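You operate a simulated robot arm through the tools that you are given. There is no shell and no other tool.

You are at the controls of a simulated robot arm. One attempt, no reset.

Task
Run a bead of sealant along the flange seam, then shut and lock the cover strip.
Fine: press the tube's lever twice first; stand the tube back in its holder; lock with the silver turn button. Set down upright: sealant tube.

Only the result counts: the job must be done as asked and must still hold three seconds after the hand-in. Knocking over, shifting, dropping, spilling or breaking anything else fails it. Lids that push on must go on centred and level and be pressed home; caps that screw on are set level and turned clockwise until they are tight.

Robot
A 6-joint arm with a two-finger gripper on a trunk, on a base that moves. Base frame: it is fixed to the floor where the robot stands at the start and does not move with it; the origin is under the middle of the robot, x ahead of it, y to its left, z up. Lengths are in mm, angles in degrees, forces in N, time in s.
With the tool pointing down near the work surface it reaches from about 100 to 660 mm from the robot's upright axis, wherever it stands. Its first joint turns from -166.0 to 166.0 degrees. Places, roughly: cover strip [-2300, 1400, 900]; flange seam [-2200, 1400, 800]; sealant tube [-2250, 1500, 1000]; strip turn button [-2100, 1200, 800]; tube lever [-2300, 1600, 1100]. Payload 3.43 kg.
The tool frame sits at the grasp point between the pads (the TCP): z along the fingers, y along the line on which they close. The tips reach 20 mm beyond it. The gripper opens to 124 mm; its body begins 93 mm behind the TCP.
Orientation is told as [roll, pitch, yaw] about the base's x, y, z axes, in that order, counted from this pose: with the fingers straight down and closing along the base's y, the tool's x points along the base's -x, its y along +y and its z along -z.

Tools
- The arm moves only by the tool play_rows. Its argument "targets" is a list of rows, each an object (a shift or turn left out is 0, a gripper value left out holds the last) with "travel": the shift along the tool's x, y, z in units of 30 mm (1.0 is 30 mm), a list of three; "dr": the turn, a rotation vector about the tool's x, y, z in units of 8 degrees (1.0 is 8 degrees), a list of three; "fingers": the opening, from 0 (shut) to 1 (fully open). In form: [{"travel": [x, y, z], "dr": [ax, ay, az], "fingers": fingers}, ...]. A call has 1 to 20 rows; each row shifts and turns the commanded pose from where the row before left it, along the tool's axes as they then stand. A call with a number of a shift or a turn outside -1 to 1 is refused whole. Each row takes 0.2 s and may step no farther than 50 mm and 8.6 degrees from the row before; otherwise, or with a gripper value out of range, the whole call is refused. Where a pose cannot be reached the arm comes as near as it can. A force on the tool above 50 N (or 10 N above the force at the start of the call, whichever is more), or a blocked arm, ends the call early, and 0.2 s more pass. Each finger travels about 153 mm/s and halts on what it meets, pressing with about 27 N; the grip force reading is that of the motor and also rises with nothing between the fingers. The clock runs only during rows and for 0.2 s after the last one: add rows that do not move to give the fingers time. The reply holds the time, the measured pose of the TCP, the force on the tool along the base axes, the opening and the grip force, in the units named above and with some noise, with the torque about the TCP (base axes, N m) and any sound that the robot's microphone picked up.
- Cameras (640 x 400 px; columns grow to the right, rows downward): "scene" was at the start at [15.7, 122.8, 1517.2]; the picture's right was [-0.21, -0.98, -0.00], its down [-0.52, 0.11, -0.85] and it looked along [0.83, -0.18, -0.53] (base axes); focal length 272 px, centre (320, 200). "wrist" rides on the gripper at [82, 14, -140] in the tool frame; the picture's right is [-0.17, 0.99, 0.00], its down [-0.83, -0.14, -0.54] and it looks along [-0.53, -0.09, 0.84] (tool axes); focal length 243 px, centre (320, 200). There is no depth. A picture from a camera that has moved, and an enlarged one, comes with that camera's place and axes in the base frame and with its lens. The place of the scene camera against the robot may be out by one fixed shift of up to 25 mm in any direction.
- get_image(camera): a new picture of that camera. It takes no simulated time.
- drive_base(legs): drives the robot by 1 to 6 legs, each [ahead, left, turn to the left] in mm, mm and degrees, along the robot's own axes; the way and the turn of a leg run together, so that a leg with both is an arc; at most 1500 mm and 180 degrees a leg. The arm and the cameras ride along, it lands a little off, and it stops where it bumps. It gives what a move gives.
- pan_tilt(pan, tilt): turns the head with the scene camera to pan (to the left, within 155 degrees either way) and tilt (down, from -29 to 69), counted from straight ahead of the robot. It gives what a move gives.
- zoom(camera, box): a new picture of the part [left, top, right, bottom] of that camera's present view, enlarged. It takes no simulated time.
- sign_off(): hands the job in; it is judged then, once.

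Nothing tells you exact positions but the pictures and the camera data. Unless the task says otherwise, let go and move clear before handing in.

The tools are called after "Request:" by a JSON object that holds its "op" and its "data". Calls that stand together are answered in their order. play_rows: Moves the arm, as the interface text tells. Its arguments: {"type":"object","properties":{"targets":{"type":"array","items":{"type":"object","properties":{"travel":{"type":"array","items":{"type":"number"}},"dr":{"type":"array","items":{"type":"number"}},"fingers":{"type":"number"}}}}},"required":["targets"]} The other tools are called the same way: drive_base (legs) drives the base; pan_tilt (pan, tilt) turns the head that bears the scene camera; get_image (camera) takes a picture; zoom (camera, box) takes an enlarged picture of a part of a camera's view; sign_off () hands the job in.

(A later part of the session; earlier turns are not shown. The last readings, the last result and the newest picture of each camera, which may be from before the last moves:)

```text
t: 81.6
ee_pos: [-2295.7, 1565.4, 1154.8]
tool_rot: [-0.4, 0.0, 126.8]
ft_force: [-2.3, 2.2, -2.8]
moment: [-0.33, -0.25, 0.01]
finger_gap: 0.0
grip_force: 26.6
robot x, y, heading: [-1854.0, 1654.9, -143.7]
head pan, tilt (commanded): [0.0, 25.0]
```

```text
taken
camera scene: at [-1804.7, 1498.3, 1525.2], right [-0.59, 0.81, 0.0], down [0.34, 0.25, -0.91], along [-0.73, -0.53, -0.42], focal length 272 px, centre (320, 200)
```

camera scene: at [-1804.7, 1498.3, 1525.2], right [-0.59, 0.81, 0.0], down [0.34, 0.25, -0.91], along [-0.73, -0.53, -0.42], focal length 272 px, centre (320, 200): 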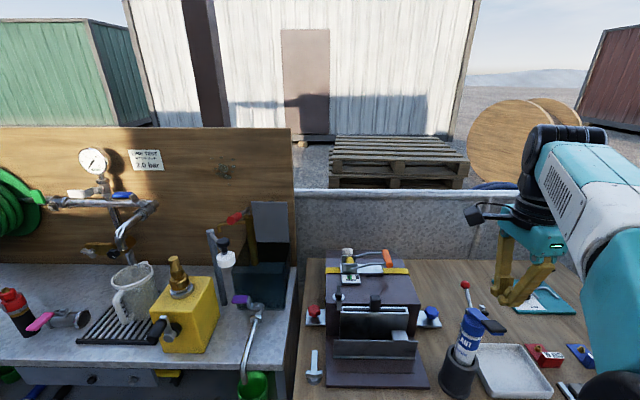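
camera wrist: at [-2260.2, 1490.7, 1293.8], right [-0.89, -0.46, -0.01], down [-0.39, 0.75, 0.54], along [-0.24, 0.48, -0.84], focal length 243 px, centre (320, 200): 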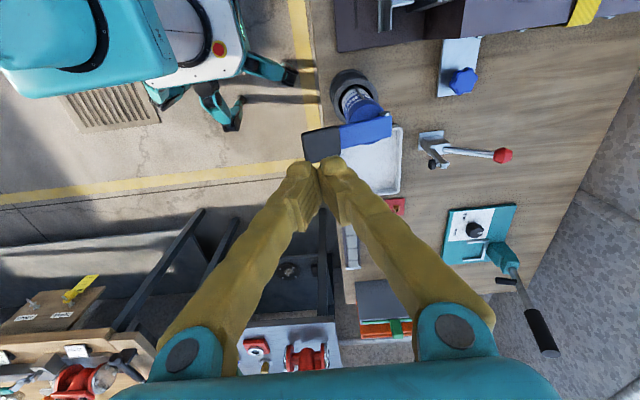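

The fingertips appear right above the pad. I'll zoom both cameras to verify before pressing.

Request:
{"op": "zoom", "data": {"camera": "wrist", "box": [280, 60, 440, 200]}}

Request:
{"op": "zoom", "data": {"camera": "scene", "box": [430, 230, 590, 400]}}

Request:
{"op": "zoom", "data": {"camera": "scene", "box": [290, 300, 450, 400]}}

```text
2.86 times, centred on (360, 130) of wrist
camera zoom: at [-2260.2, 1490.7, 1293.8], right [-0.89, -0.46, -0.01], down [-0.39, 0.75, 0.54], along [-0.24, 0.48, -0.84], focal length 693 px, centre (206, 400)
```

zoom: 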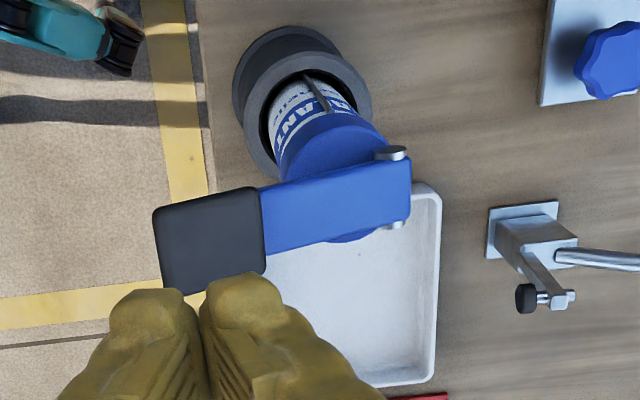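

```text
2.35 times, centred on (510, 315) of scene
camera zoom: at [-1804.7, 1498.3, 1525.2], right [-0.59, 0.81, 0.0], down [0.34, 0.25, -0.91], along [-0.73, -0.53, -0.42], focal length 640 px, centre (-127, -71)
```

zoom: 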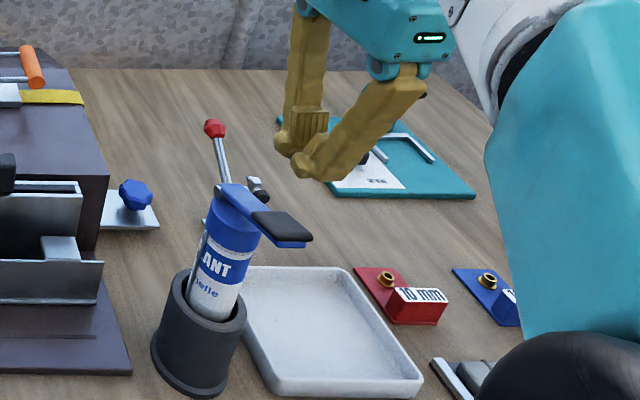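

```text
4.00 times, centred on (370, 350) of scene
camera zoom: at [-1804.7, 1498.3, 1525.2], right [-0.59, 0.81, 0.0], down [0.34, 0.25, -0.91], along [-0.73, -0.53, -0.42], focal length 1088 px, centre (120, -400)
```

zoom: 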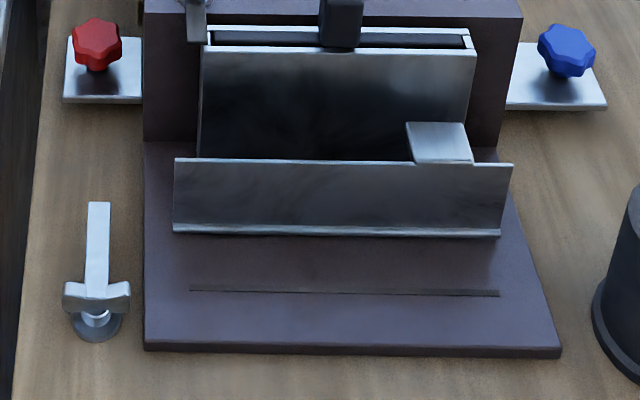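

The pad is directly beneath the fingertips, about 46 mm below them. I'll go down most of that, then creep into contact.

Request:
{"op": "play_rows", "data": {"targets": [{"travel": [0, 0, 0.7]}, {"travel": [0, 0, 0.6]}, {"travel": [0, 0, 0]}]}}

Request:
{"op": "get_image", "data": {"camera": "scene"}}

Request:
{"op": "zoom", "data": {"camera": "wrist", "box": [280, 80, 400, 200]}}

Request:
{"op": "zoom", "data": {"camera": "scene", "box": [420, 240, 560, 400]}}

```text
t: 82.4
ee_pos: [-2292.5, 1565.7, 1116.2]
tool_rot: [-0.5, 0.0, 127.1]
ft_force: [-2.7, 2.1, -2.6]
moment: [-0.31, -0.28, -0.02]
finger_gap: 0.0
grip_force: 26.7
robot x, y, heading: [-1847.7, 1653.6, -143.5]
head pan, tilt (commanded): [0.0, 25.0]
```

```text
taken
camera scene: at [-1794.0, 1492.4, 1526.9], right [-0.59, 0.81, 0.0], down [0.34, 0.25, -0.91], along [-0.73, -0.53, -0.42], focal length 272 px, centre (320, 200)
```

scene: 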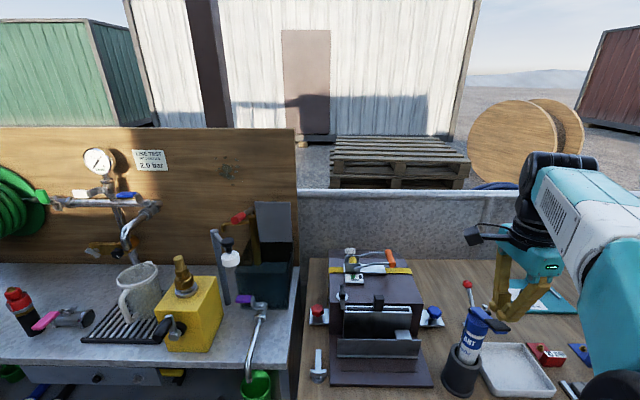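

```text
3.33 times, centred on (340, 140) of wrist
camera zoom: at [-2256.7, 1491.1, 1256.3], right [-0.89, -0.46, -0.01], down [-0.39, 0.74, 0.54], along [-0.24, 0.48, -0.84], focal length 809 px, centre (253, 400)
```

zoom: 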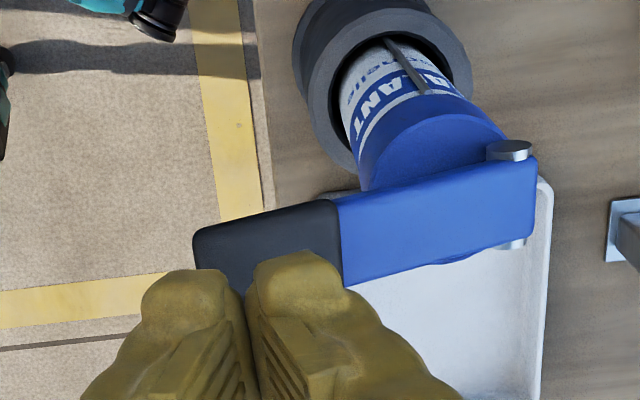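

```text
2.50 times, centred on (490, 320) of scene
camera zoom: at [-1794.0, 1492.4, 1526.9], right [-0.59, 0.81, 0.0], down [0.34, 0.25, -0.91], along [-0.73, -0.53, -0.42], focal length 680 px, centre (-105, -100)
```

zoom: 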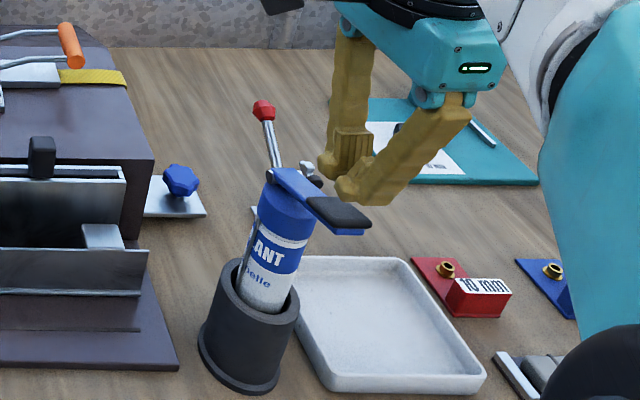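

The tips are slightly off the pad centre, so I'll nudge a few mm toward it and lower slowly.

Request:
{"op": "play_rows", "data": {"targets": [{"travel": [0.17, 0.1, 0]}, {"travel": [0, 0, 0.3]}, {"travel": [0, 0, 0.3]}, {"travel": [0, 0, 0.1]}, {"travel": [0, 0, 0]}]}}

Request:
{"op": "zoom", "data": {"camera": "scene", "box": [420, 240, 560, 400]}}

```text
t: 83.6
ee_pos: [-2292.6, 1558.0, 1096.8]
tool_rot: [-0.2, -0.1, 127.1]
ft_force: [-1.3, -1.3, 8.0]
moment: [0.17, -0.13, -0.02]
finger_gap: 0.0
grip_force: 27.4
robot x, y, heading: [-1853.5, 1650.8, -143.7]
head pan, tilt (commanded): [0.0, 25.0]
```

```text
2.50 times, centred on (490, 320) of scene
camera zoom: at [-1797.7, 1495.6, 1526.6], right [-0.59, 0.81, 0.0], down [0.34, 0.25, -0.91], along [-0.73, -0.53, -0.42], focal length 680 px, centre (-105, -100)
```

zoom: 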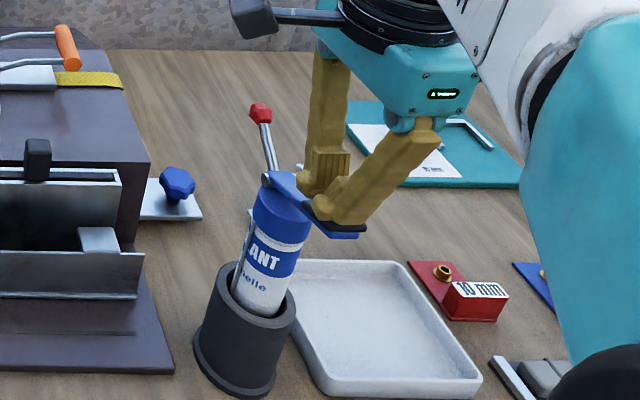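

The tips are nearly touching the black pad. I'll press down in small steps and listen for a click.

Request:
{"op": "play_rows", "data": {"targets": [{"travel": [0, 0, 0.07]}, {"travel": [0, 0, 0.07]}, {"travel": [0, 0, 0.07]}, {"travel": [0, 0, 0]}]}}

Request:
{"op": "zoom", "data": {"camera": "scene", "box": [440, 260, 540, 360]}}

```text
t: 84.6
ee_pos: [-2296.8, 1556.2, 1089.7]
tool_rot: [-0.5, 0.0, 127.4]
ft_force: [0.8, -1.1, 6.7]
moment: [0.03, 0.02, 0.02]
finger_gap: 0.2
grip_force: 27.6
robot x, y, heading: [-1859.5, 1651.0, -144.1]
head pan, tilt (commanded): [0.0, 25.0]
```

```text
4.00 times, centred on (490, 310) of scene
camera zoom: at [-1805.6, 1496.2, 1527.8], right [-0.59, 0.81, 0.0], down [0.34, 0.25, -0.91], along [-0.73, -0.53, -0.42], focal length 1088 px, centre (-360, -240)
```

zoom: 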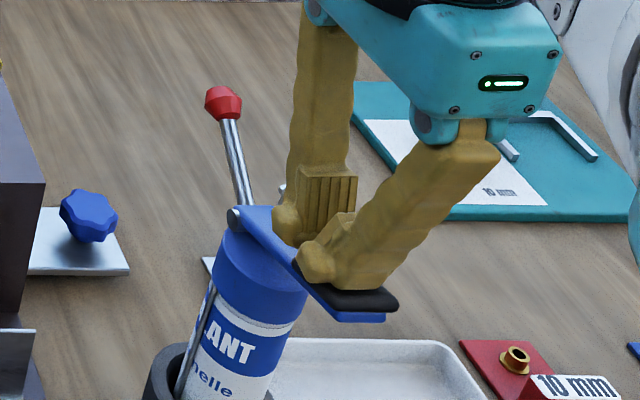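

The fingertips are at the pad. Continuing down in small steps.

Request:
{"op": "play_rows", "data": {"targets": [{"travel": [0, 0, 0.07]}, {"travel": [0, 0, 0.07]}, {"travel": [0, 0, 0.07]}, {"travel": [0, 0, 0]}]}}

Request:
{"op": "zoom", "data": {"camera": "scene", "box": [440, 260, 540, 360]}}

```text
t: 85.6
ee_pos: [-2291.5, 1555.8, 1082.7]
tool_rot: [-0.8, 0.1, 127.4]
ft_force: [2.2, 0.7, 6.1]
moment: [0.07, 0.11, -0.02]
finger_gap: 0.1
grip_force: 27.1
robot x, y, heading: [-1853.0, 1654.8, -143.8]
head pan, tilt (commanded): [0.0, 25.0]
```

```text
4.00 times, centred on (490, 310) of scene
camera zoom: at [-1799.6, 1494.4, 1527.4], right [-0.59, 0.81, 0.0], down [0.34, 0.25, -0.91], along [-0.73, -0.54, -0.42], focal length 1088 px, centre (-360, -240)
```

zoom: 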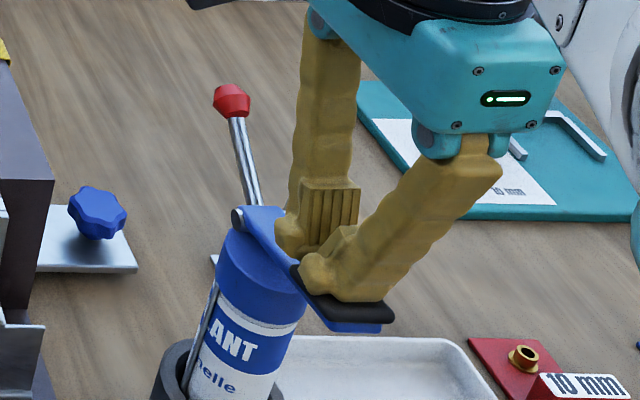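

The lever is starting to tilt down. Continuing.

Request:
{"op": "play_rows", "data": {"targets": [{"travel": [0, 0, 0.07]}, {"travel": [0, 0, 0.07]}, {"travel": [0, 0, 0.07]}, {"travel": [0, 0, 0]}]}}

Request:
{"op": "zoom", "data": {"camera": "scene", "box": [440, 260, 540, 360]}}

```text
t: 86.6
ee_pos: [-2295.2, 1558.5, 1076.2]
tool_rot: [-0.3, 0.0, 127.3]
ft_force: [-1.9, 1.8, 0.6]
moment: [-0.25, -0.21, -0.02]
finger_gap: 0.3
grip_force: 27.7
robot x, y, heading: [-1858.3, 1657.8, -143.7]
head pan, tilt (commanded): [0.0, 25.0]
```

```text
4.00 times, centred on (490, 310) of scene
camera zoom: at [-1804.4, 1503.3, 1526.6], right [-0.59, 0.81, 0.0], down [0.34, 0.25, -0.91], along [-0.73, -0.54, -0.42], focal length 1088 px, centre (-360, -240)
```

zoom: 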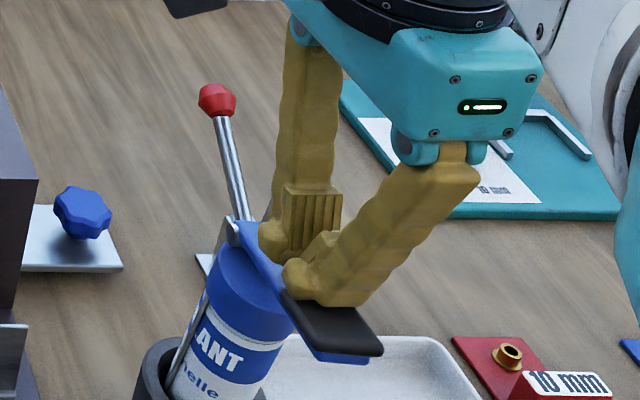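

The lever keeps tilting down with little force. I'll continue until a click or resistance shows.

Request:
{"op": "play_rows", "data": {"targets": [{"travel": [0, 0, 0.07]}, {"travel": [0, 0, 0.07]}, {"travel": [0, 0, 0.07]}, {"travel": [0, 0, 0]}]}}

Request:
{"op": "zoom", "data": {"camera": "scene", "box": [440, 260, 540, 360]}}

```text
t: 87.6
ee_pos: [-2295.8, 1562.0, 1069.5]
tool_rot: [-0.5, 0.0, 126.9]
ft_force: [1.2, -3.0, 4.7]
moment: [-0.3, 0.2, -0.07]
finger_gap: 0.0
grip_force: 26.9
robot x, y, heading: [-1859.2, 1653.2, -143.8]
head pan, tilt (commanded): [0.0, 25.0]
```

```text
4.00 times, centred on (490, 310) of scene
camera zoom: at [-1803.4, 1494.7, 1526.8], right [-0.59, 0.81, 0.0], down [0.34, 0.25, -0.91], along [-0.73, -0.53, -0.42], focal length 1088 px, centre (-360, -240)
```

zoom: 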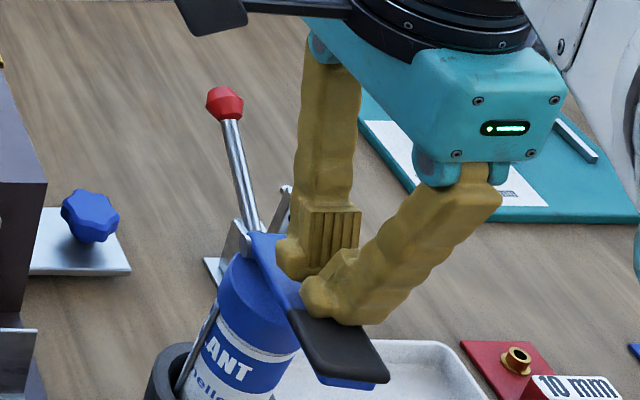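

The tube stays put and the lever tilts further. Continuing.

Request:
{"op": "play_rows", "data": {"targets": [{"travel": [0, 0, 0.07]}, {"travel": [0, 0, 0.07]}, {"travel": [0, 0, 0]}]}}

Request:
{"op": "zoom", "data": {"camera": "scene", "box": [440, 260, 540, 360]}}

Request:
{"op": "get_image", "data": {"camera": "wrist"}}

```text
t: 88.4
ee_pos: [-2296.6, 1555.0, 1066.6]
tool_rot: [-0.3, -0.1, 127.3]
ft_force: [-1.1, -0.3, 10.4]
moment: [-0.07, -0.11, -0.04]
finger_gap: 0.0
grip_force: 26.6
robot x, y, heading: [-1853.6, 1647.1, -143.3]
head pan, tilt (commanded): [0.0, 25.0]
```

```text
4.00 times, centred on (490, 310) of scene
camera zoom: at [-1801.6, 1491.7, 1527.0], right [-0.6, 0.8, 0.0], down [0.34, 0.25, -0.91], along [-0.73, -0.54, -0.42], focal length 1088 px, centre (-360, -240)
```

zoom: 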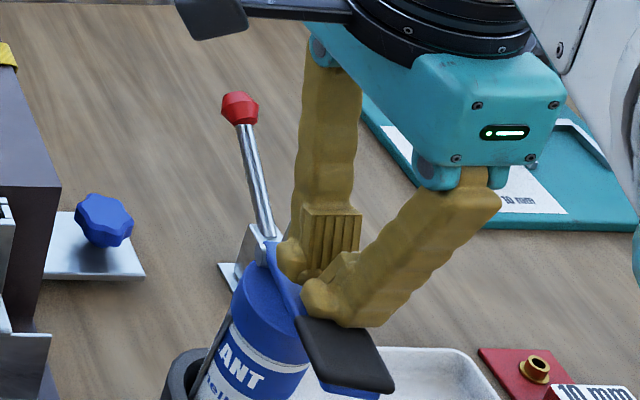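

```text
taken
camera wrist: at [-2259.6, 1480.3, 1206.8], right [-0.88, -0.47, -0.01], down [-0.4, 0.74, 0.54], along [-0.25, 0.48, -0.84], focal length 243 px, centre (320, 200)
```

wrist: 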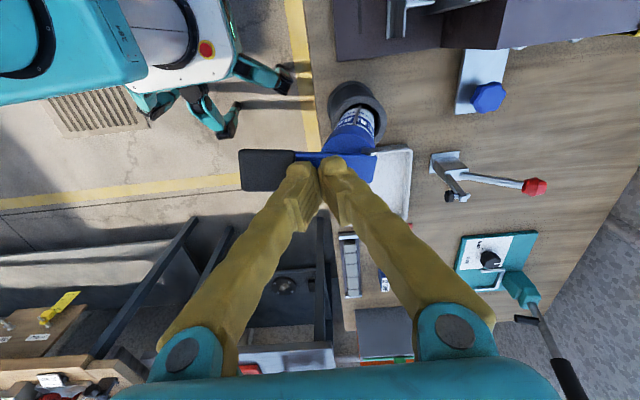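

The pad seems to have shifted relative to the fingers; I'll zoom the wrist view to check what is happening.

Request:
{"op": "zoom", "data": {"camera": "wrist", "box": [220, 70, 420, 200]}}

Request:
{"op": "zoom", "data": {"camera": "scene", "box": [420, 240, 560, 400]}}

```text
3.08 times, centred on (320, 135) of wrist
camera zoom: at [-2259.6, 1480.3, 1206.8], right [-0.88, -0.47, -0.01], down [-0.4, 0.74, 0.54], along [-0.25, 0.48, -0.84], focal length 746 px, centre (320, 400)
```

zoom: 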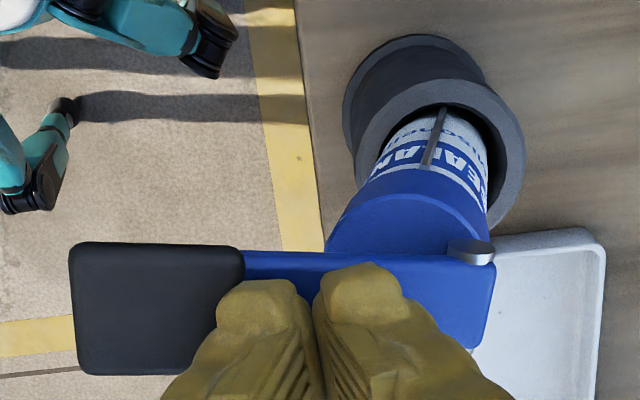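

```text
2.50 times, centred on (490, 320) of scene
camera zoom: at [-1801.6, 1491.7, 1527.0], right [-0.6, 0.8, 0.0], down [0.34, 0.25, -0.91], along [-0.73, -0.54, -0.42], focal length 680 px, centre (-105, -100)
```

zoom: 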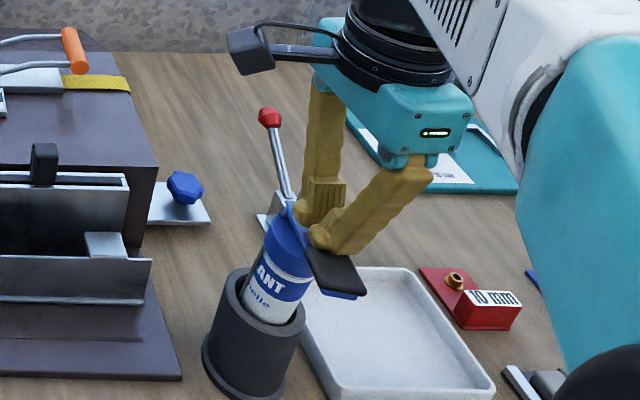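

The tips slid relative to the pad and now press mid-lever, so I'll lift off, shift 20 mm outward onto the pad's outer half, and look again.

Request:
{"op": "play_rows", "data": {"targets": [{"travel": [0, 0, -0.6]}, {"travel": [0, 0, -0.6]}, {"travel": [0, 0, 0]}, {"travel": [0, 0, 0]}]}}

Request:
{"op": "zoom", "data": {"camera": "wrist", "box": [220, 70, 420, 200]}}

Request:
{"op": "zoom", "data": {"camera": "scene", "box": [420, 240, 560, 400]}}

```text
t: 89.4
ee_pos: [-2293.8, 1556.5, 1101.9]
tool_rot: [-0.4, -0.1, 127.2]
ft_force: [-0.6, -2.9, -1.2]
moment: [0.23, 0.01, 0.02]
finger_gap: 0.0
grip_force: 27.2
robot x, y, heading: [-1855.0, 1655.5, -144.1]
head pan, tilt (commanded): [0.0, 25.0]
```

```text
3.08 times, centred on (320, 135) of wrist
camera zoom: at [-2256.7, 1483.5, 1241.3], right [-0.89, -0.46, 0.0], down [-0.39, 0.74, 0.54], along [-0.25, 0.48, -0.84], focal length 746 px, centre (320, 400)
```

zoom: 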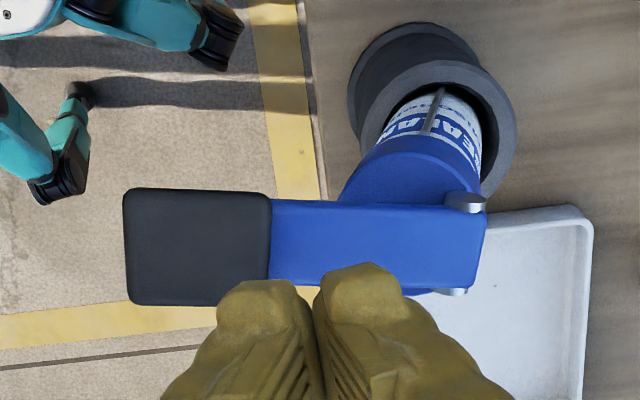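

```text
2.50 times, centred on (490, 320) of scene
camera zoom: at [-1804.2, 1498.4, 1524.7], right [-0.59, 0.81, 0.0], down [0.34, 0.25, -0.91], along [-0.73, -0.53, -0.42], focal length 680 px, centre (-105, -100)
```

zoom: 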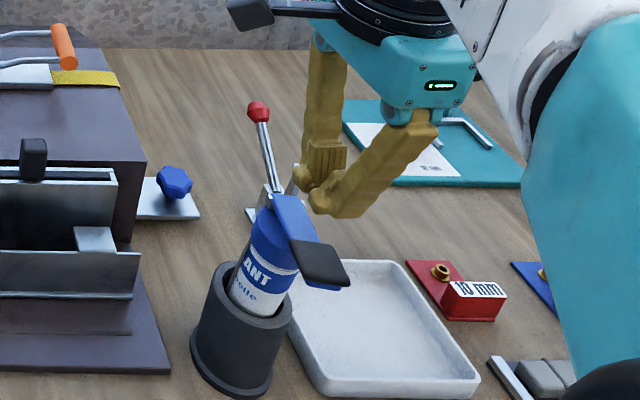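

The tube turned a little in its holder while pressing off-centre. I'll move over toward the pad and triangulate again before pressing.

Request:
{"op": "play_rows", "data": {"targets": [{"travel": [0, -0.6, -0.5]}, {"travel": [0, -0.6, 0]}, {"travel": [0, 0, 0]}]}}

Request:
{"op": "zoom", "data": {"camera": "wrist", "box": [220, 70, 420, 200]}}

```text
t: 90.2
ee_pos: [-2268.5, 1577.0, 1116.5]
tool_rot: [-0.4, -0.2, 127.2]
ft_force: [-1.2, -3.5, 2.5]
moment: [0.45, -0.27, 0.01]
finger_gap: 0.0
grip_force: 26.9
robot x, y, heading: [-1853.9, 1652.3, -143.9]
head pan, tilt (commanded): [0.0, 25.0]
```

```text
3.08 times, centred on (320, 135) of wrist
camera zoom: at [-2231.5, 1502.1, 1255.9], right [-0.89, -0.46, -0.01], down [-0.39, 0.74, 0.54], along [-0.25, 0.48, -0.84], focal length 746 px, centre (320, 400)
```

zoom: 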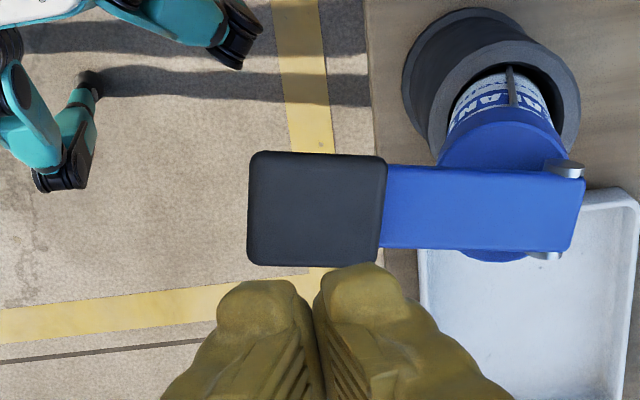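

The pad top is now at about z≈1028, and the tube leans slightly toward the robot in its loose holder. I'll check with the scene camera that the holder itself hasn't moved.

Request:
{"op": "zoom", "data": {"camera": "scene", "box": [430, 230, 590, 400]}}

Request:
{"op": "zoom", "data": {"camera": "scene", "box": [430, 300, 530, 400]}}

```text
2.35 times, centred on (510, 315) of scene
camera zoom: at [-1801.7, 1489.9, 1524.7], right [-0.59, 0.81, 0.0], down [0.34, 0.25, -0.91], along [-0.73, -0.54, -0.42], focal length 640 px, centre (-127, -71)
```

zoom: 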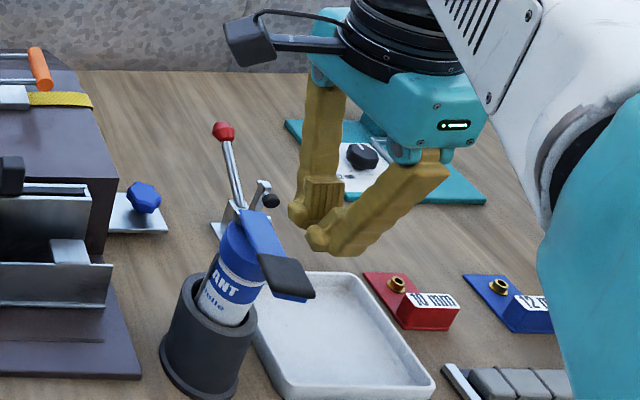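

```text
4.00 times, centred on (480, 350) of scene
camera zoom: at [-1801.7, 1489.9, 1524.7], right [-0.59, 0.81, 0.0], down [0.34, 0.25, -0.91], along [-0.73, -0.54, -0.42], focal length 1088 px, centre (-320, -400)
```

zoom: 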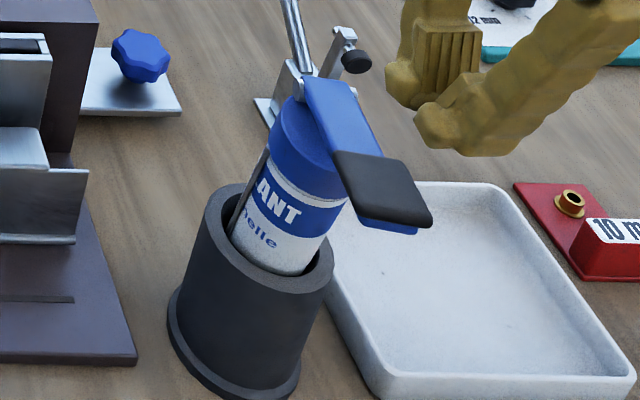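

The holder has not moved; the tube only leaned and turned a bit. I'll centre over the lever and come down to just above it.

Request:
{"op": "play_rows", "data": {"targets": [{"travel": [0.18, 0.3, 0]}, {"travel": [0, 0, 1]}, {"travel": [0, 0, 0.8]}, {"travel": [0, 0, 0]}]}}

Request:
{"op": "zoom", "data": {"camera": "wrist", "box": [220, 70, 420, 200]}}

Request:
{"op": "zoom", "data": {"camera": "scene", "box": [430, 270, 560, 400]}}

```text
t: 91.2
ee_pos: [-2268.8, 1569.7, 1062.3]
tool_rot: [-0.6, 0.0, 127.1]
ft_force: [2.3, -1.4, 4.8]
moment: [0.04, 0.08, 0.02]
finger_gap: 0.0
grip_force: 27.2
robot x, y, heading: [-1855.0, 1651.9, -143.8]
head pan, tilt (commanded): [0.0, 25.0]
```

```text
3.08 times, centred on (320, 135) of wrist
camera zoom: at [-2232.3, 1496.0, 1202.4], right [-0.89, -0.46, -0.01], down [-0.4, 0.74, 0.54], along [-0.24, 0.48, -0.84], focal length 746 px, centre (320, 400)
```

zoom: 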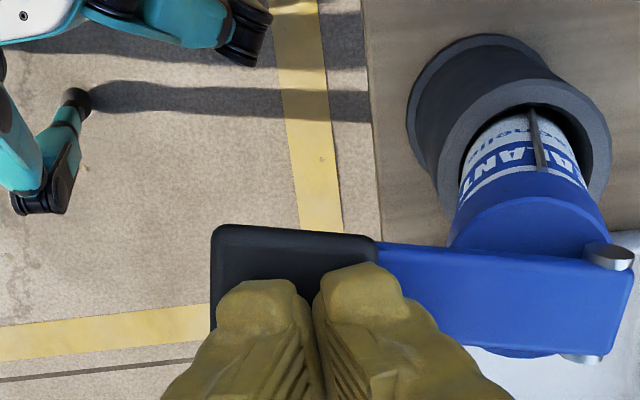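

```text
3.08 times, centred on (495, 335) of scene
camera zoom: at [-1801.0, 1494.3, 1527.8], right [-0.59, 0.81, 0.0], down [0.34, 0.25, -0.91], along [-0.73, -0.53, -0.42], focal length 837 px, centre (-218, -215)
```

zoom: 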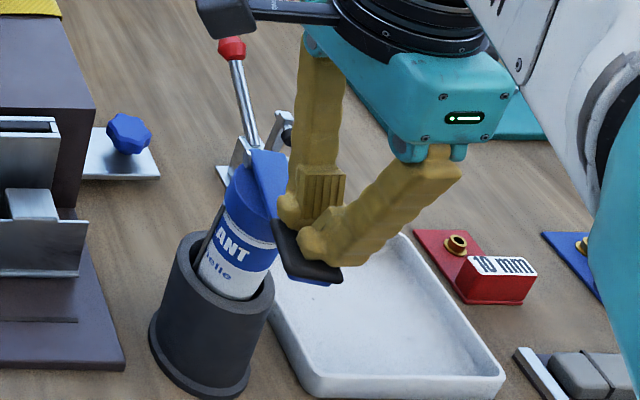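

Alignment is close; I'll nudge 3 mm more and press down in small steps.

Request:
{"op": "play_rows", "data": {"targets": [{"travel": [0.1, 0, 0]}, {"travel": [0, 0, 0.15]}, {"travel": [0, 0, 0.15]}, {"travel": [0, 0, 0.1]}, {"travel": [0, 0, 0.1]}, {"travel": [0, 0, 0]}]}}

Request:
{"op": "zoom", "data": {"camera": "scene", "box": [430, 270, 560, 400]}}

Request:
{"op": "zoom", "data": {"camera": "wrist", "box": [220, 70, 420, 200]}}

```text
t: 92.6
ee_pos: [-2266.3, 1567.7, 1049.5]
tool_rot: [-0.3, -0.1, 127.0]
ft_force: [14.2, 10.7, 42.7]
moment: [0.14, 0.13, 0.1]
finger_gap: 0.0
grip_force: 27.2
robot x, y, heading: [-1850.0, 1649.0, -144.1]
head pan, tilt (commanded): [0.0, 25.0]
```

```text
3.08 times, centred on (495, 335) of scene
camera zoom: at [-1798.9, 1494.9, 1527.5], right [-0.59, 0.81, 0.0], down [0.34, 0.25, -0.91], along [-0.74, -0.53, -0.42], focal length 837 px, centre (-218, -215)
```

zoom: 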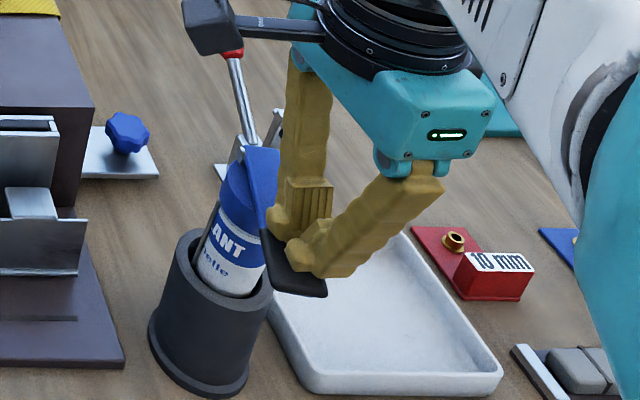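

```text
3.08 times, centred on (320, 135) of wrist
camera zoom: at [-2229.5, 1494.0, 1189.5], right [-0.89, -0.46, 0.0], down [-0.39, 0.74, 0.54], along [-0.25, 0.48, -0.84], focal length 746 px, centre (320, 400)
```

zoom: 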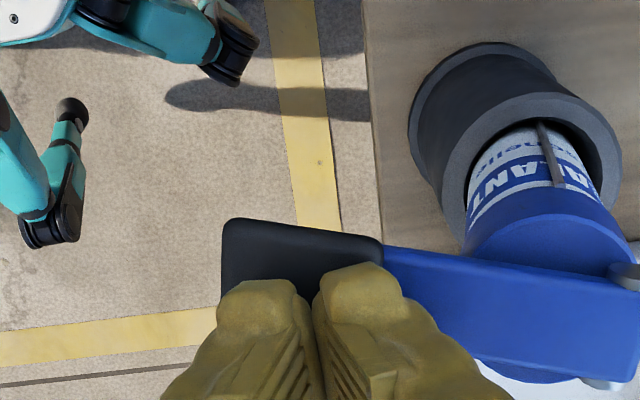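

The press now reads about 43 N with the tube leaning forward, so the lever seems to be at its stop. I'll lift off and watch how the lever behaves.

Request:
{"op": "play_rows", "data": {"targets": [{"travel": [0, 0, -0.4]}, {"travel": [0, 0, -0.8]}, {"travel": [0, 0, -0.8]}, {"travel": [0, 0, 0]}, {"travel": [0, 0, 0]}]}}

Request:
{"op": "zoom", "data": {"camera": "wrist", "box": [220, 70, 420, 200]}}

Request:
{"op": "zoom", "data": {"camera": "scene", "box": [430, 270, 560, 400]}}

```text
t: 93.8
ee_pos: [-2268.7, 1569.4, 1108.6]
tool_rot: [-0.5, 0.0, 127.1]
ft_force: [0.7, -0.5, -0.7]
moment: [0.08, 0.15, 0.01]
finger_gap: 0.0
grip_force: 26.9
robot x, y, heading: [-1858.7, 1656.9, -144.3]
head pan, tilt (commanded): [0.0, 25.0]
```

```text
3.08 times, centred on (320, 135) of wrist
camera zoom: at [-2233.6, 1495.2, 1248.6], right [-0.89, -0.46, -0.01], down [-0.39, 0.74, 0.54], along [-0.24, 0.48, -0.84], focal length 746 px, centre (320, 400)
```

zoom: 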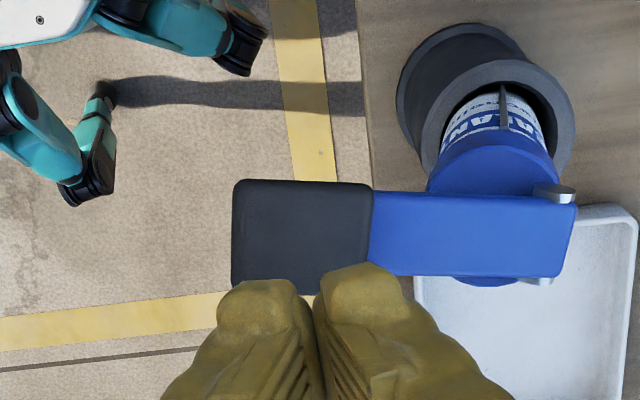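

```text
3.08 times, centred on (495, 335) of scene
camera zoom: at [-1807.0, 1500.5, 1527.3], right [-0.59, 0.81, 0.0], down [0.34, 0.25, -0.91], along [-0.73, -0.53, -0.42], focal length 837 px, centre (-218, -215)
```

zoom: 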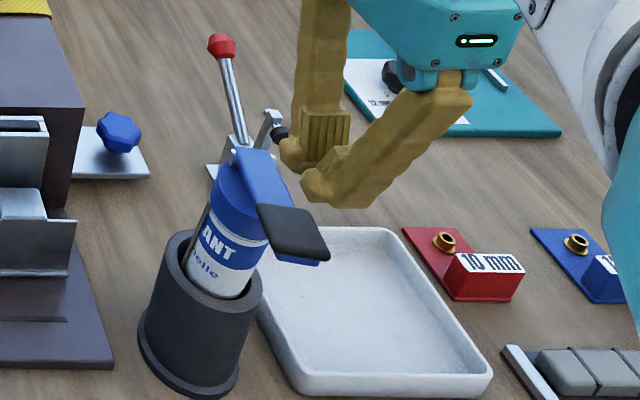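

I'll triangulate the lever again from two positions to see whether it springs back.

Request:
{"op": "play_rows", "data": {"targets": [{"travel": [0, -0.7, 0]}, {"travel": [0, -0.7, 0]}, {"travel": [0, 0, 0]}]}}

Request:
{"op": "zoom", "data": {"camera": "wrist", "box": [300, 70, 428, 150]}}

Request:
{"op": "play_rows", "data": {"targets": [{"travel": [0, 0.9, 0]}, {"travel": [0, 0.9, 0]}, {"travel": [0, 0.9, 0]}, {"travel": [0, 0, 0]}]}}

Request:
{"op": "zoom", "data": {"camera": "wrist", "box": [230, 70, 358, 150]}}

```text
t: 94.6
ee_pos: [-2238.8, 1593.4, 1109.9]
tool_rot: [-0.6, 0.1, 127.4]
ft_force: [0.4, 0.3, 8.9]
moment: [-0.05, -0.05, -0.03]
finger_gap: 0.1
grip_force: 26.6
robot x, y, heading: [-1857.4, 1657.6, -143.6]
head pan, tilt (commanded): [0.0, 25.0]
```

```text
5.00 times, centred on (364, 110) of wrist
camera zoom: at [-2202.4, 1518.8, 1249.9], right [-0.88, -0.47, -0.01], down [-0.4, 0.74, 0.54], along [-0.24, 0.48, -0.84], focal length 1213 px, centre (100, 650)
```

zoom: 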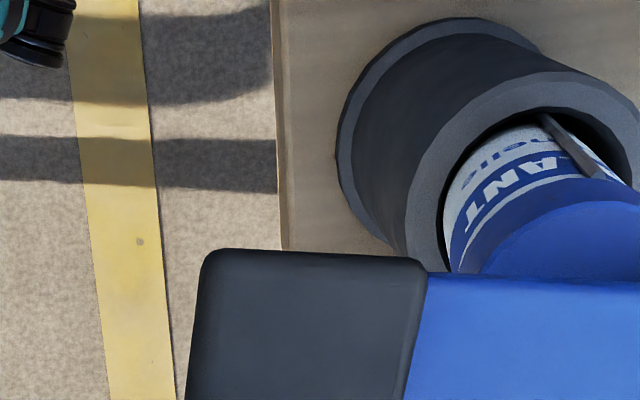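

```text
t: 95.6
ee_pos: [-2296.6, 1545.5, 1106.8]
tool_rot: [-0.6, 0.0, 127.1]
ft_force: [1.6, -0.8, -3.7]
moment: [0.14, 0.21, 0.04]
finger_gap: 0.0
grip_force: 26.6
robot x, y, heading: [-1858.9, 1653.9, -143.7]
head pan, tilt (commanded): [0.0, 25.0]
```

```text
5.00 times, centred on (294, 110) of wrist
camera zoom: at [-2261.2, 1471.8, 1247.0], right [-0.89, -0.46, -0.01], down [-0.39, 0.74, 0.54], along [-0.24, 0.48, -0.84], focal length 1213 px, centre (450, 650)
```

zoom: 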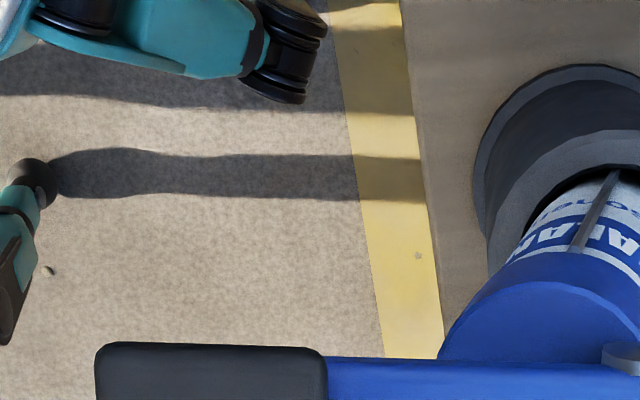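

The lever appears to spring back (slope about +10°), and my presses landed too close to the hinge. I'll move outward so the tips press on the outer pad, where less force is needed.

Request:
{"op": "play_rows", "data": {"targets": [{"travel": [0.08, -0.7, 0]}, {"travel": [0.09, -0.7, 0]}, {"travel": [0, -0.73, 0]}, {"travel": [0, 0, 0.7]}, {"travel": [0, 0, 0.6]}, {"travel": [0, 0, 0]}]}}

Request:
{"op": "zoom", "data": {"camera": "wrist", "box": [240, 70, 440, 200]}}

Request:
{"op": "zoom", "data": {"camera": "scene", "box": [430, 270, 560, 400]}}

```text
t: 97.0
ee_pos: [-2245.3, 1581.5, 1068.4]
tool_rot: [-0.4, 0.0, 127.1]
ft_force: [-1.1, -3.4, 2.5]
moment: [0.05, -0.22, 0.02]
finger_gap: 0.0
grip_force: 27.3
robot x, y, heading: [-1854.8, 1651.4, -143.9]
head pan, tilt (commanded): [0.0, 25.0]
```

```text
3.08 times, centred on (340, 135) of wrist
camera zoom: at [-2209.2, 1506.3, 1209.0], right [-0.89, -0.46, -0.01], down [-0.39, 0.74, 0.54], along [-0.24, 0.48, -0.84], focal length 746 px, centre (258, 400)
```

zoom: 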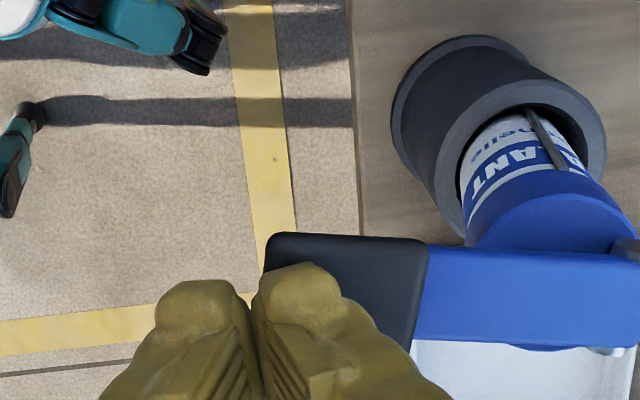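

```text
3.08 times, centred on (495, 335) of scene
camera zoom: at [-1802.5, 1494.5, 1526.3], right [-0.59, 0.81, 0.0], down [0.34, 0.25, -0.91], along [-0.73, -0.53, -0.42], focal length 837 px, centre (-218, -215)
```

zoom: 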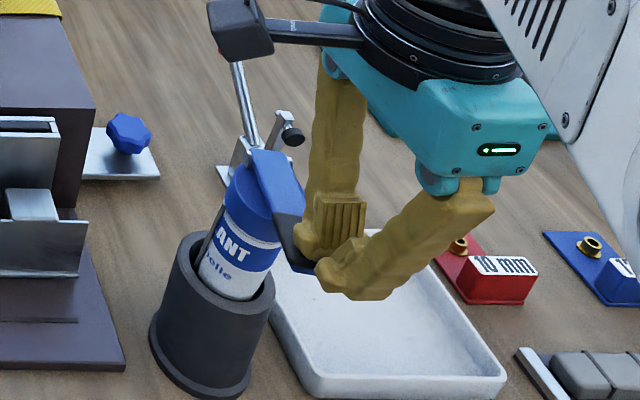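

The right fingertip is over the pad's outer half. I'll nudge a bit toward the lever's centre line and press down slowly.

Request:
{"op": "play_rows", "data": {"targets": [{"travel": [0.18, 0.1, 0]}, {"travel": [0, 0, 0.1]}, {"travel": [0, 0, 0.1]}, {"travel": [0, 0, 0.1]}, {"travel": [0, 0, 0.1]}, {"travel": [0, 0, 0.1]}, {"travel": [0, 0, 0]}]}}

Request:
{"op": "zoom", "data": {"camera": "wrist", "box": [240, 70, 440, 200]}}

Request:
{"op": "zoom", "data": {"camera": "scene", "box": [430, 270, 560, 400]}}

```text
t: 98.6
ee_pos: [-2244.5, 1572.0, 1052.3]
tool_rot: [-0.4, 0.0, 127.4]
ft_force: [-1.6, 1.9, -1.8]
moment: [-0.1, -0.02, 0.02]
finger_gap: 0.0
grip_force: 26.8
robot x, y, heading: [-1857.7, 1654.7, -143.7]
head pan, tilt (commanded): [0.0, 25.0]
```

```text
3.08 times, centred on (340, 135) of wrist
camera zoom: at [-2208.2, 1499.0, 1192.5], right [-0.88, -0.47, -0.01], down [-0.4, 0.74, 0.54], along [-0.25, 0.48, -0.84], focal length 746 px, centre (258, 400)
```

zoom: 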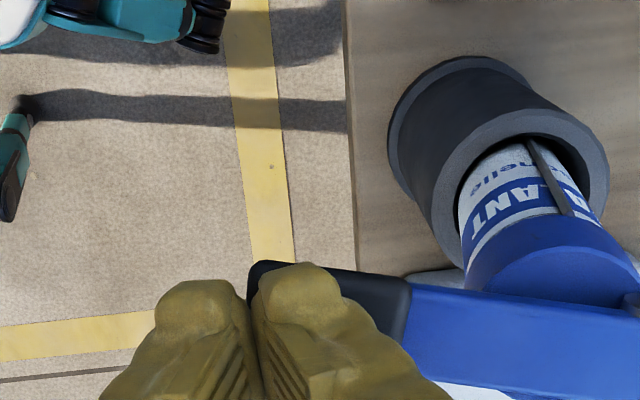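

```text
3.08 times, centred on (495, 335) of scene
camera zoom: at [-1802.5, 1497.0, 1525.0], right [-0.59, 0.81, 0.0], down [0.34, 0.25, -0.91], along [-0.73, -0.54, -0.42], focal length 837 px, centre (-218, -215)
```

zoom: 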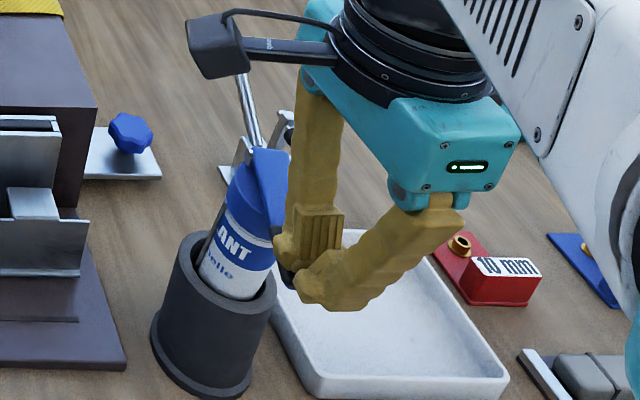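

The lever is being pushed down with low force. Continuing further down.

Request:
{"op": "play_rows", "data": {"targets": [{"travel": [0, 0, 0.1]}, {"travel": [0, 0, 0.1]}, {"travel": [0, 0, 0.1]}, {"travel": [0, 0, 0]}]}}

Request:
{"op": "zoom", "data": {"camera": "wrist", "box": [240, 70, 440, 200]}}

```text
t: 99.6
ee_pos: [-2243.2, 1575.7, 1046.5]
tool_rot: [-0.6, 0.0, 127.2]
ft_force: [0.6, 0.5, 2.7]
moment: [-0.04, 0.03, -0.09]
finger_gap: 0.0
grip_force: 27.2
robot x, y, heading: [-1853.4, 1654.8, -144.2]
head pan, tilt (commanded): [0.0, 25.0]
```

```text
3.08 times, centred on (340, 135) of wrist
camera zoom: at [-2206.4, 1501.5, 1185.5], right [-0.89, -0.46, -0.01], down [-0.39, 0.74, 0.54], along [-0.24, 0.48, -0.84], focal length 746 px, centre (258, 400)
```

zoom: 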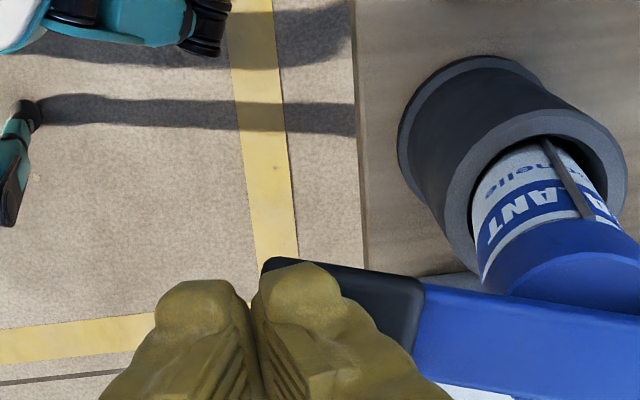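

Still low force. Continuing down.

Request:
{"op": "play_rows", "data": {"targets": [{"travel": [0, 0, 0.1]}, {"travel": [0, 0, 0.1]}, {"travel": [0, 0, 0.1]}, {"travel": [0, 0, 0]}]}}

Request:
{"op": "zoom", "data": {"camera": "wrist", "box": [240, 70, 440, 200]}}

Request:
{"op": "zoom", "data": {"camera": "scene", "box": [430, 270, 560, 400]}}

```text
t: 100.3
ee_pos: [-2243.0, 1572.4, 1044.9]
tool_rot: [0.0, -0.5, 127.3]
ft_force: [26.8, 2.8, 36.6]
moment: [0.68, 0.32, 0.35]
finger_gap: 0.0
grip_force: 27.1
robot x, y, heading: [-1853.3, 1651.9, -144.1]
head pan, tilt (commanded): [0.0, 25.0]
stopped in row 3: the force on the tool passed its limit at 73 N (the readings are from after the stop); the commanded pose is now the measured one
```

```text
3.08 times, centred on (340, 135) of wrist
camera zoom: at [-2204.6, 1497.1, 1183.9], right [-0.89, -0.46, 0.0], down [-0.39, 0.74, 0.55], along [-0.25, 0.48, -0.84], focal length 746 px, centre (258, 400)
```

zoom: 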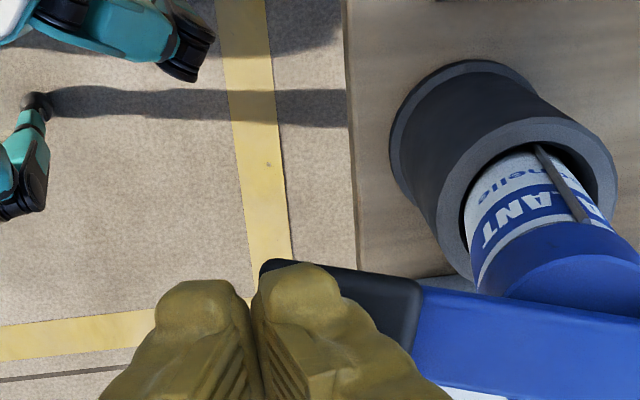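

```text
3.08 times, centred on (495, 335) of scene
camera zoom: at [-1798.7, 1494.0, 1526.7], right [-0.59, 0.81, 0.0], down [0.34, 0.25, -0.91], along [-0.73, -0.53, -0.42], focal length 837 px, centre (-218, -215)
```

zoom: 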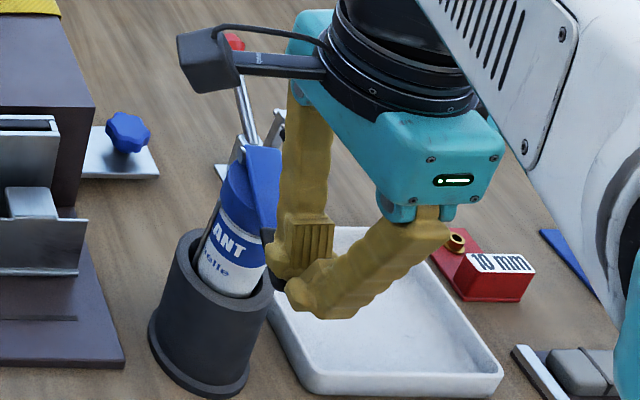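

The force limit tripped at a hard stop, so the lever is fully down, as it was in the previous press; that makes two full presses. I'll lift off and check how the tube stands now.

Request:
{"op": "play_rows", "data": {"targets": [{"travel": [0, 0, -0.3]}, {"travel": [0, 0, -0.7]}, {"travel": [0, 0, -1]}, {"travel": [0, 0, -1]}, {"travel": [0, 0, 0]}, {"travel": [0, 0, 0]}]}}

Request:
{"op": "get_image", "data": {"camera": "wrist"}}

Request:
{"op": "zoom", "data": {"camera": "scene", "box": [430, 270, 560, 400]}}

```text
t: 101.7
ee_pos: [-2245.0, 1571.6, 1132.1]
tool_rot: [-0.1, -0.4, 127.3]
ft_force: [-0.8, 0.3, 5.0]
moment: [-0.01, -0.13, 0.01]
finger_gap: 0.0
grip_force: 26.9
robot x, y, heading: [-1854.3, 1657.9, -143.7]
head pan, tilt (commanded): [0.0, 25.0]
```

```text
taken
camera wrist: at [-2208.3, 1496.2, 1271.7], right [-0.89, -0.47, 0.0], down [-0.39, 0.74, 0.55], along [-0.25, 0.48, -0.84], focal length 243 px, centre (320, 200)
```

wrist: 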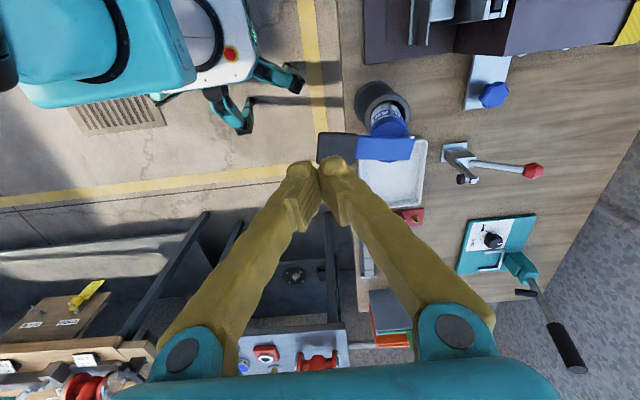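

```text
3.08 times, centred on (495, 335) of scene
camera zoom: at [-1802.1, 1498.5, 1526.5], right [-0.59, 0.81, 0.0], down [0.34, 0.25, -0.91], along [-0.73, -0.53, -0.42], focal length 837 px, centre (-218, -215)
```

zoom: 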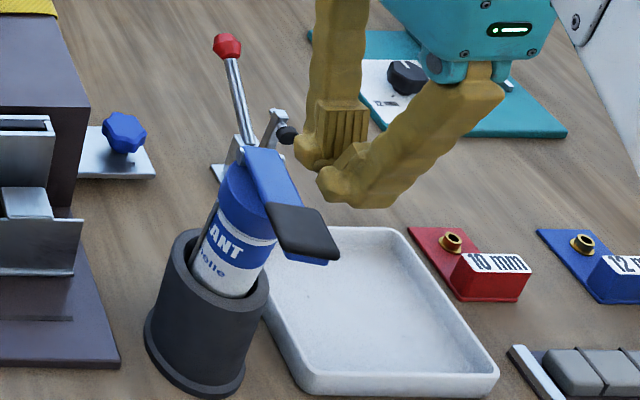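

The lever has sprung back up. Next I need the tube's current position for grasping, so I'll open the fingers and take two views.

Request:
{"op": "play_rows", "data": {"targets": [{"travel": [0, 0.9, 0], "fingers": 1}, {"travel": [0, 0.9, 0]}, {"travel": [0, 0, 0]}, {"travel": [0, 0, 0]}]}}

Request:
{"op": "zoom", "data": {"camera": "wrist", "box": [280, 60, 440, 160]}}

Request:
{"op": "play_rows", "data": {"targets": [{"travel": [0, 1, 0]}, {"travel": [0, 1, 0]}, {"travel": [0, 0, 0]}]}}

Request:
{"op": "zoom", "data": {"camera": "wrist", "box": [240, 60, 400, 160]}}

```text
t: 102.7
ee_pos: [-2285.7, 1536.1, 1132.7]
tool_rot: [-0.1, -0.4, 127.3]
ft_force: [-0.9, -1.1, 4.0]
moment: [0.2, -0.14, -0.04]
finger_gap: 124.0
grip_force: 0.0
robot x, y, heading: [-1851.5, 1647.8, -144.3]
head pan, tilt (commanded): [0.0, 25.0]
```

```text
4.00 times, centred on (360, 110) of wrist
camera zoom: at [-2248.3, 1461.5, 1271.7], right [-0.89, -0.46, 0.0], down [-0.39, 0.74, 0.55], along [-0.25, 0.48, -0.84], focal length 970 px, centre (160, 560)
```

zoom: 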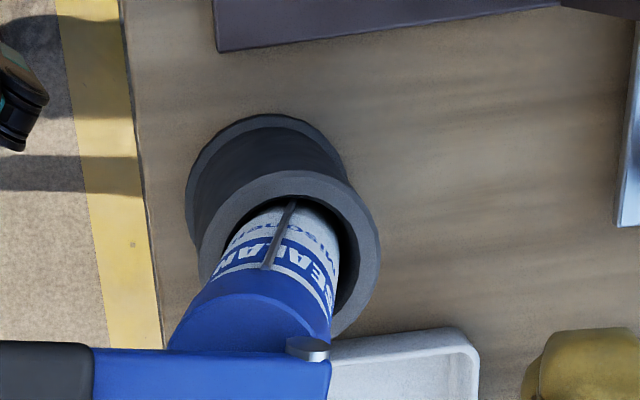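

```text
t: 103.5
ee_pos: [-2333.8, 1502.4, 1128.0]
tool_rot: [-0.1, -0.4, 127.2]
ft_force: [1.1, 1.2, -10.5]
moment: [-0.08, 0.1, -0.03]
finger_gap: 124.1
grip_force: 0.1
robot x, y, heading: [-1854.8, 1654.9, -143.9]
head pan, tilt (commanded): [0.0, 25.0]
```

```text
4.00 times, centred on (320, 110) of wrist
camera zoom: at [-2296.7, 1428.3, 1268.0], right [-0.89, -0.47, 0.0], down [-0.39, 0.74, 0.55], along [-0.25, 0.48, -0.84], focal length 970 px, centre (320, 560)
```

zoom: 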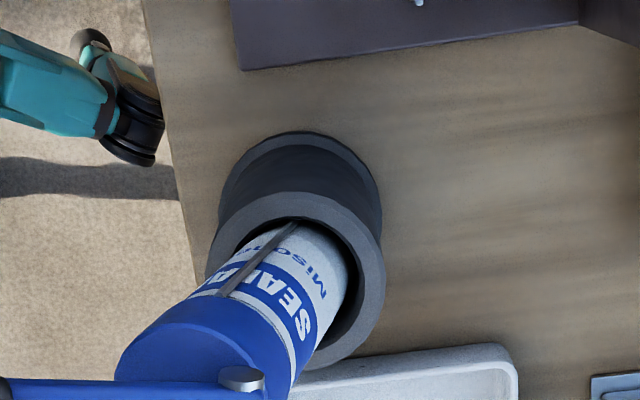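

The tube axis at grasp height is located; it leans a few degrees toward the robot, and the holder is still in place. I'll rotate the tool so the fingers close across the lever and move over the tube at a safe height.

Request:
{"op": "play_rows", "data": {"targets": [{"dr": [0, 0, -1]}, {"dr": [0, 0, -1]}, {"dr": [0, 0, -1]}, {"dr": [0, 0, -1]}, {"dr": [0, 0, -1]}, {"dr": [0, 0, -1]}, {"dr": [0, 0, -1]}, {"dr": [0, 0, -1]}, {"dr": [0, 0, -1]}, {"dr": [0, 0, -0.38]}, {"travel": [0.74, -0.82, 0]}, {"travel": [0, 0, 0]}]}}

Request:
{"op": "get_image", "data": {"camera": "wrist"}}

Request:
{"op": "get_image", "data": {"camera": "scene"}}

```text
t: 106.1
ee_pos: [-2319.4, 1532.9, 1134.2]
tool_rot: [-0.4, 0.0, -157.8]
ft_force: [-0.3, 0.6, 4.0]
moment: [-0.12, -0.06, 0.0]
finger_gap: 124.1
grip_force: 0.1
robot x, y, heading: [-1853.2, 1651.6, -144.1]
head pan, tilt (commanded): [0.0, 25.0]
```

```text
taken
camera wrist: at [-2240.0, 1550.7, 1273.1], right [0.22, -0.98, -0.01], down [-0.82, -0.19, 0.54], along [-0.53, -0.11, -0.84], focal length 243 px, centre (320, 200)
```

wrist: 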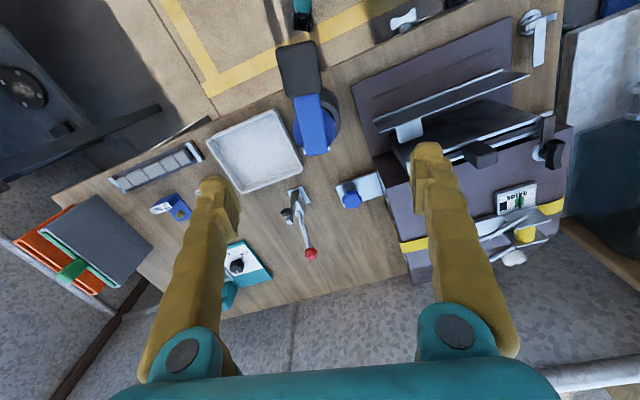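

```text
taken
camera scene: at [-1798.5, 1495.0, 1527.8], right [-0.59, 0.81, 0.0], down [0.34, 0.25, -0.91], along [-0.73, -0.53, -0.42], focal length 272 px, centre (320, 200)
```

scene: 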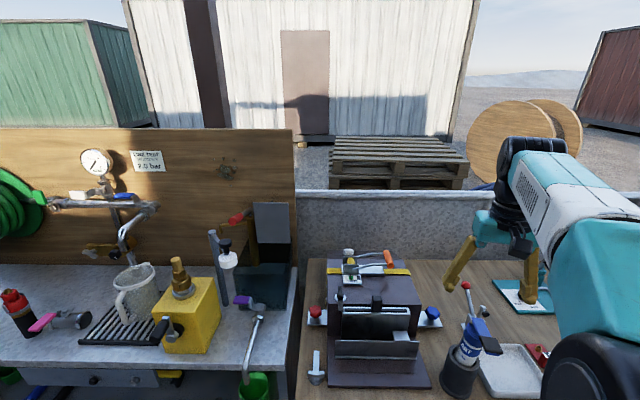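

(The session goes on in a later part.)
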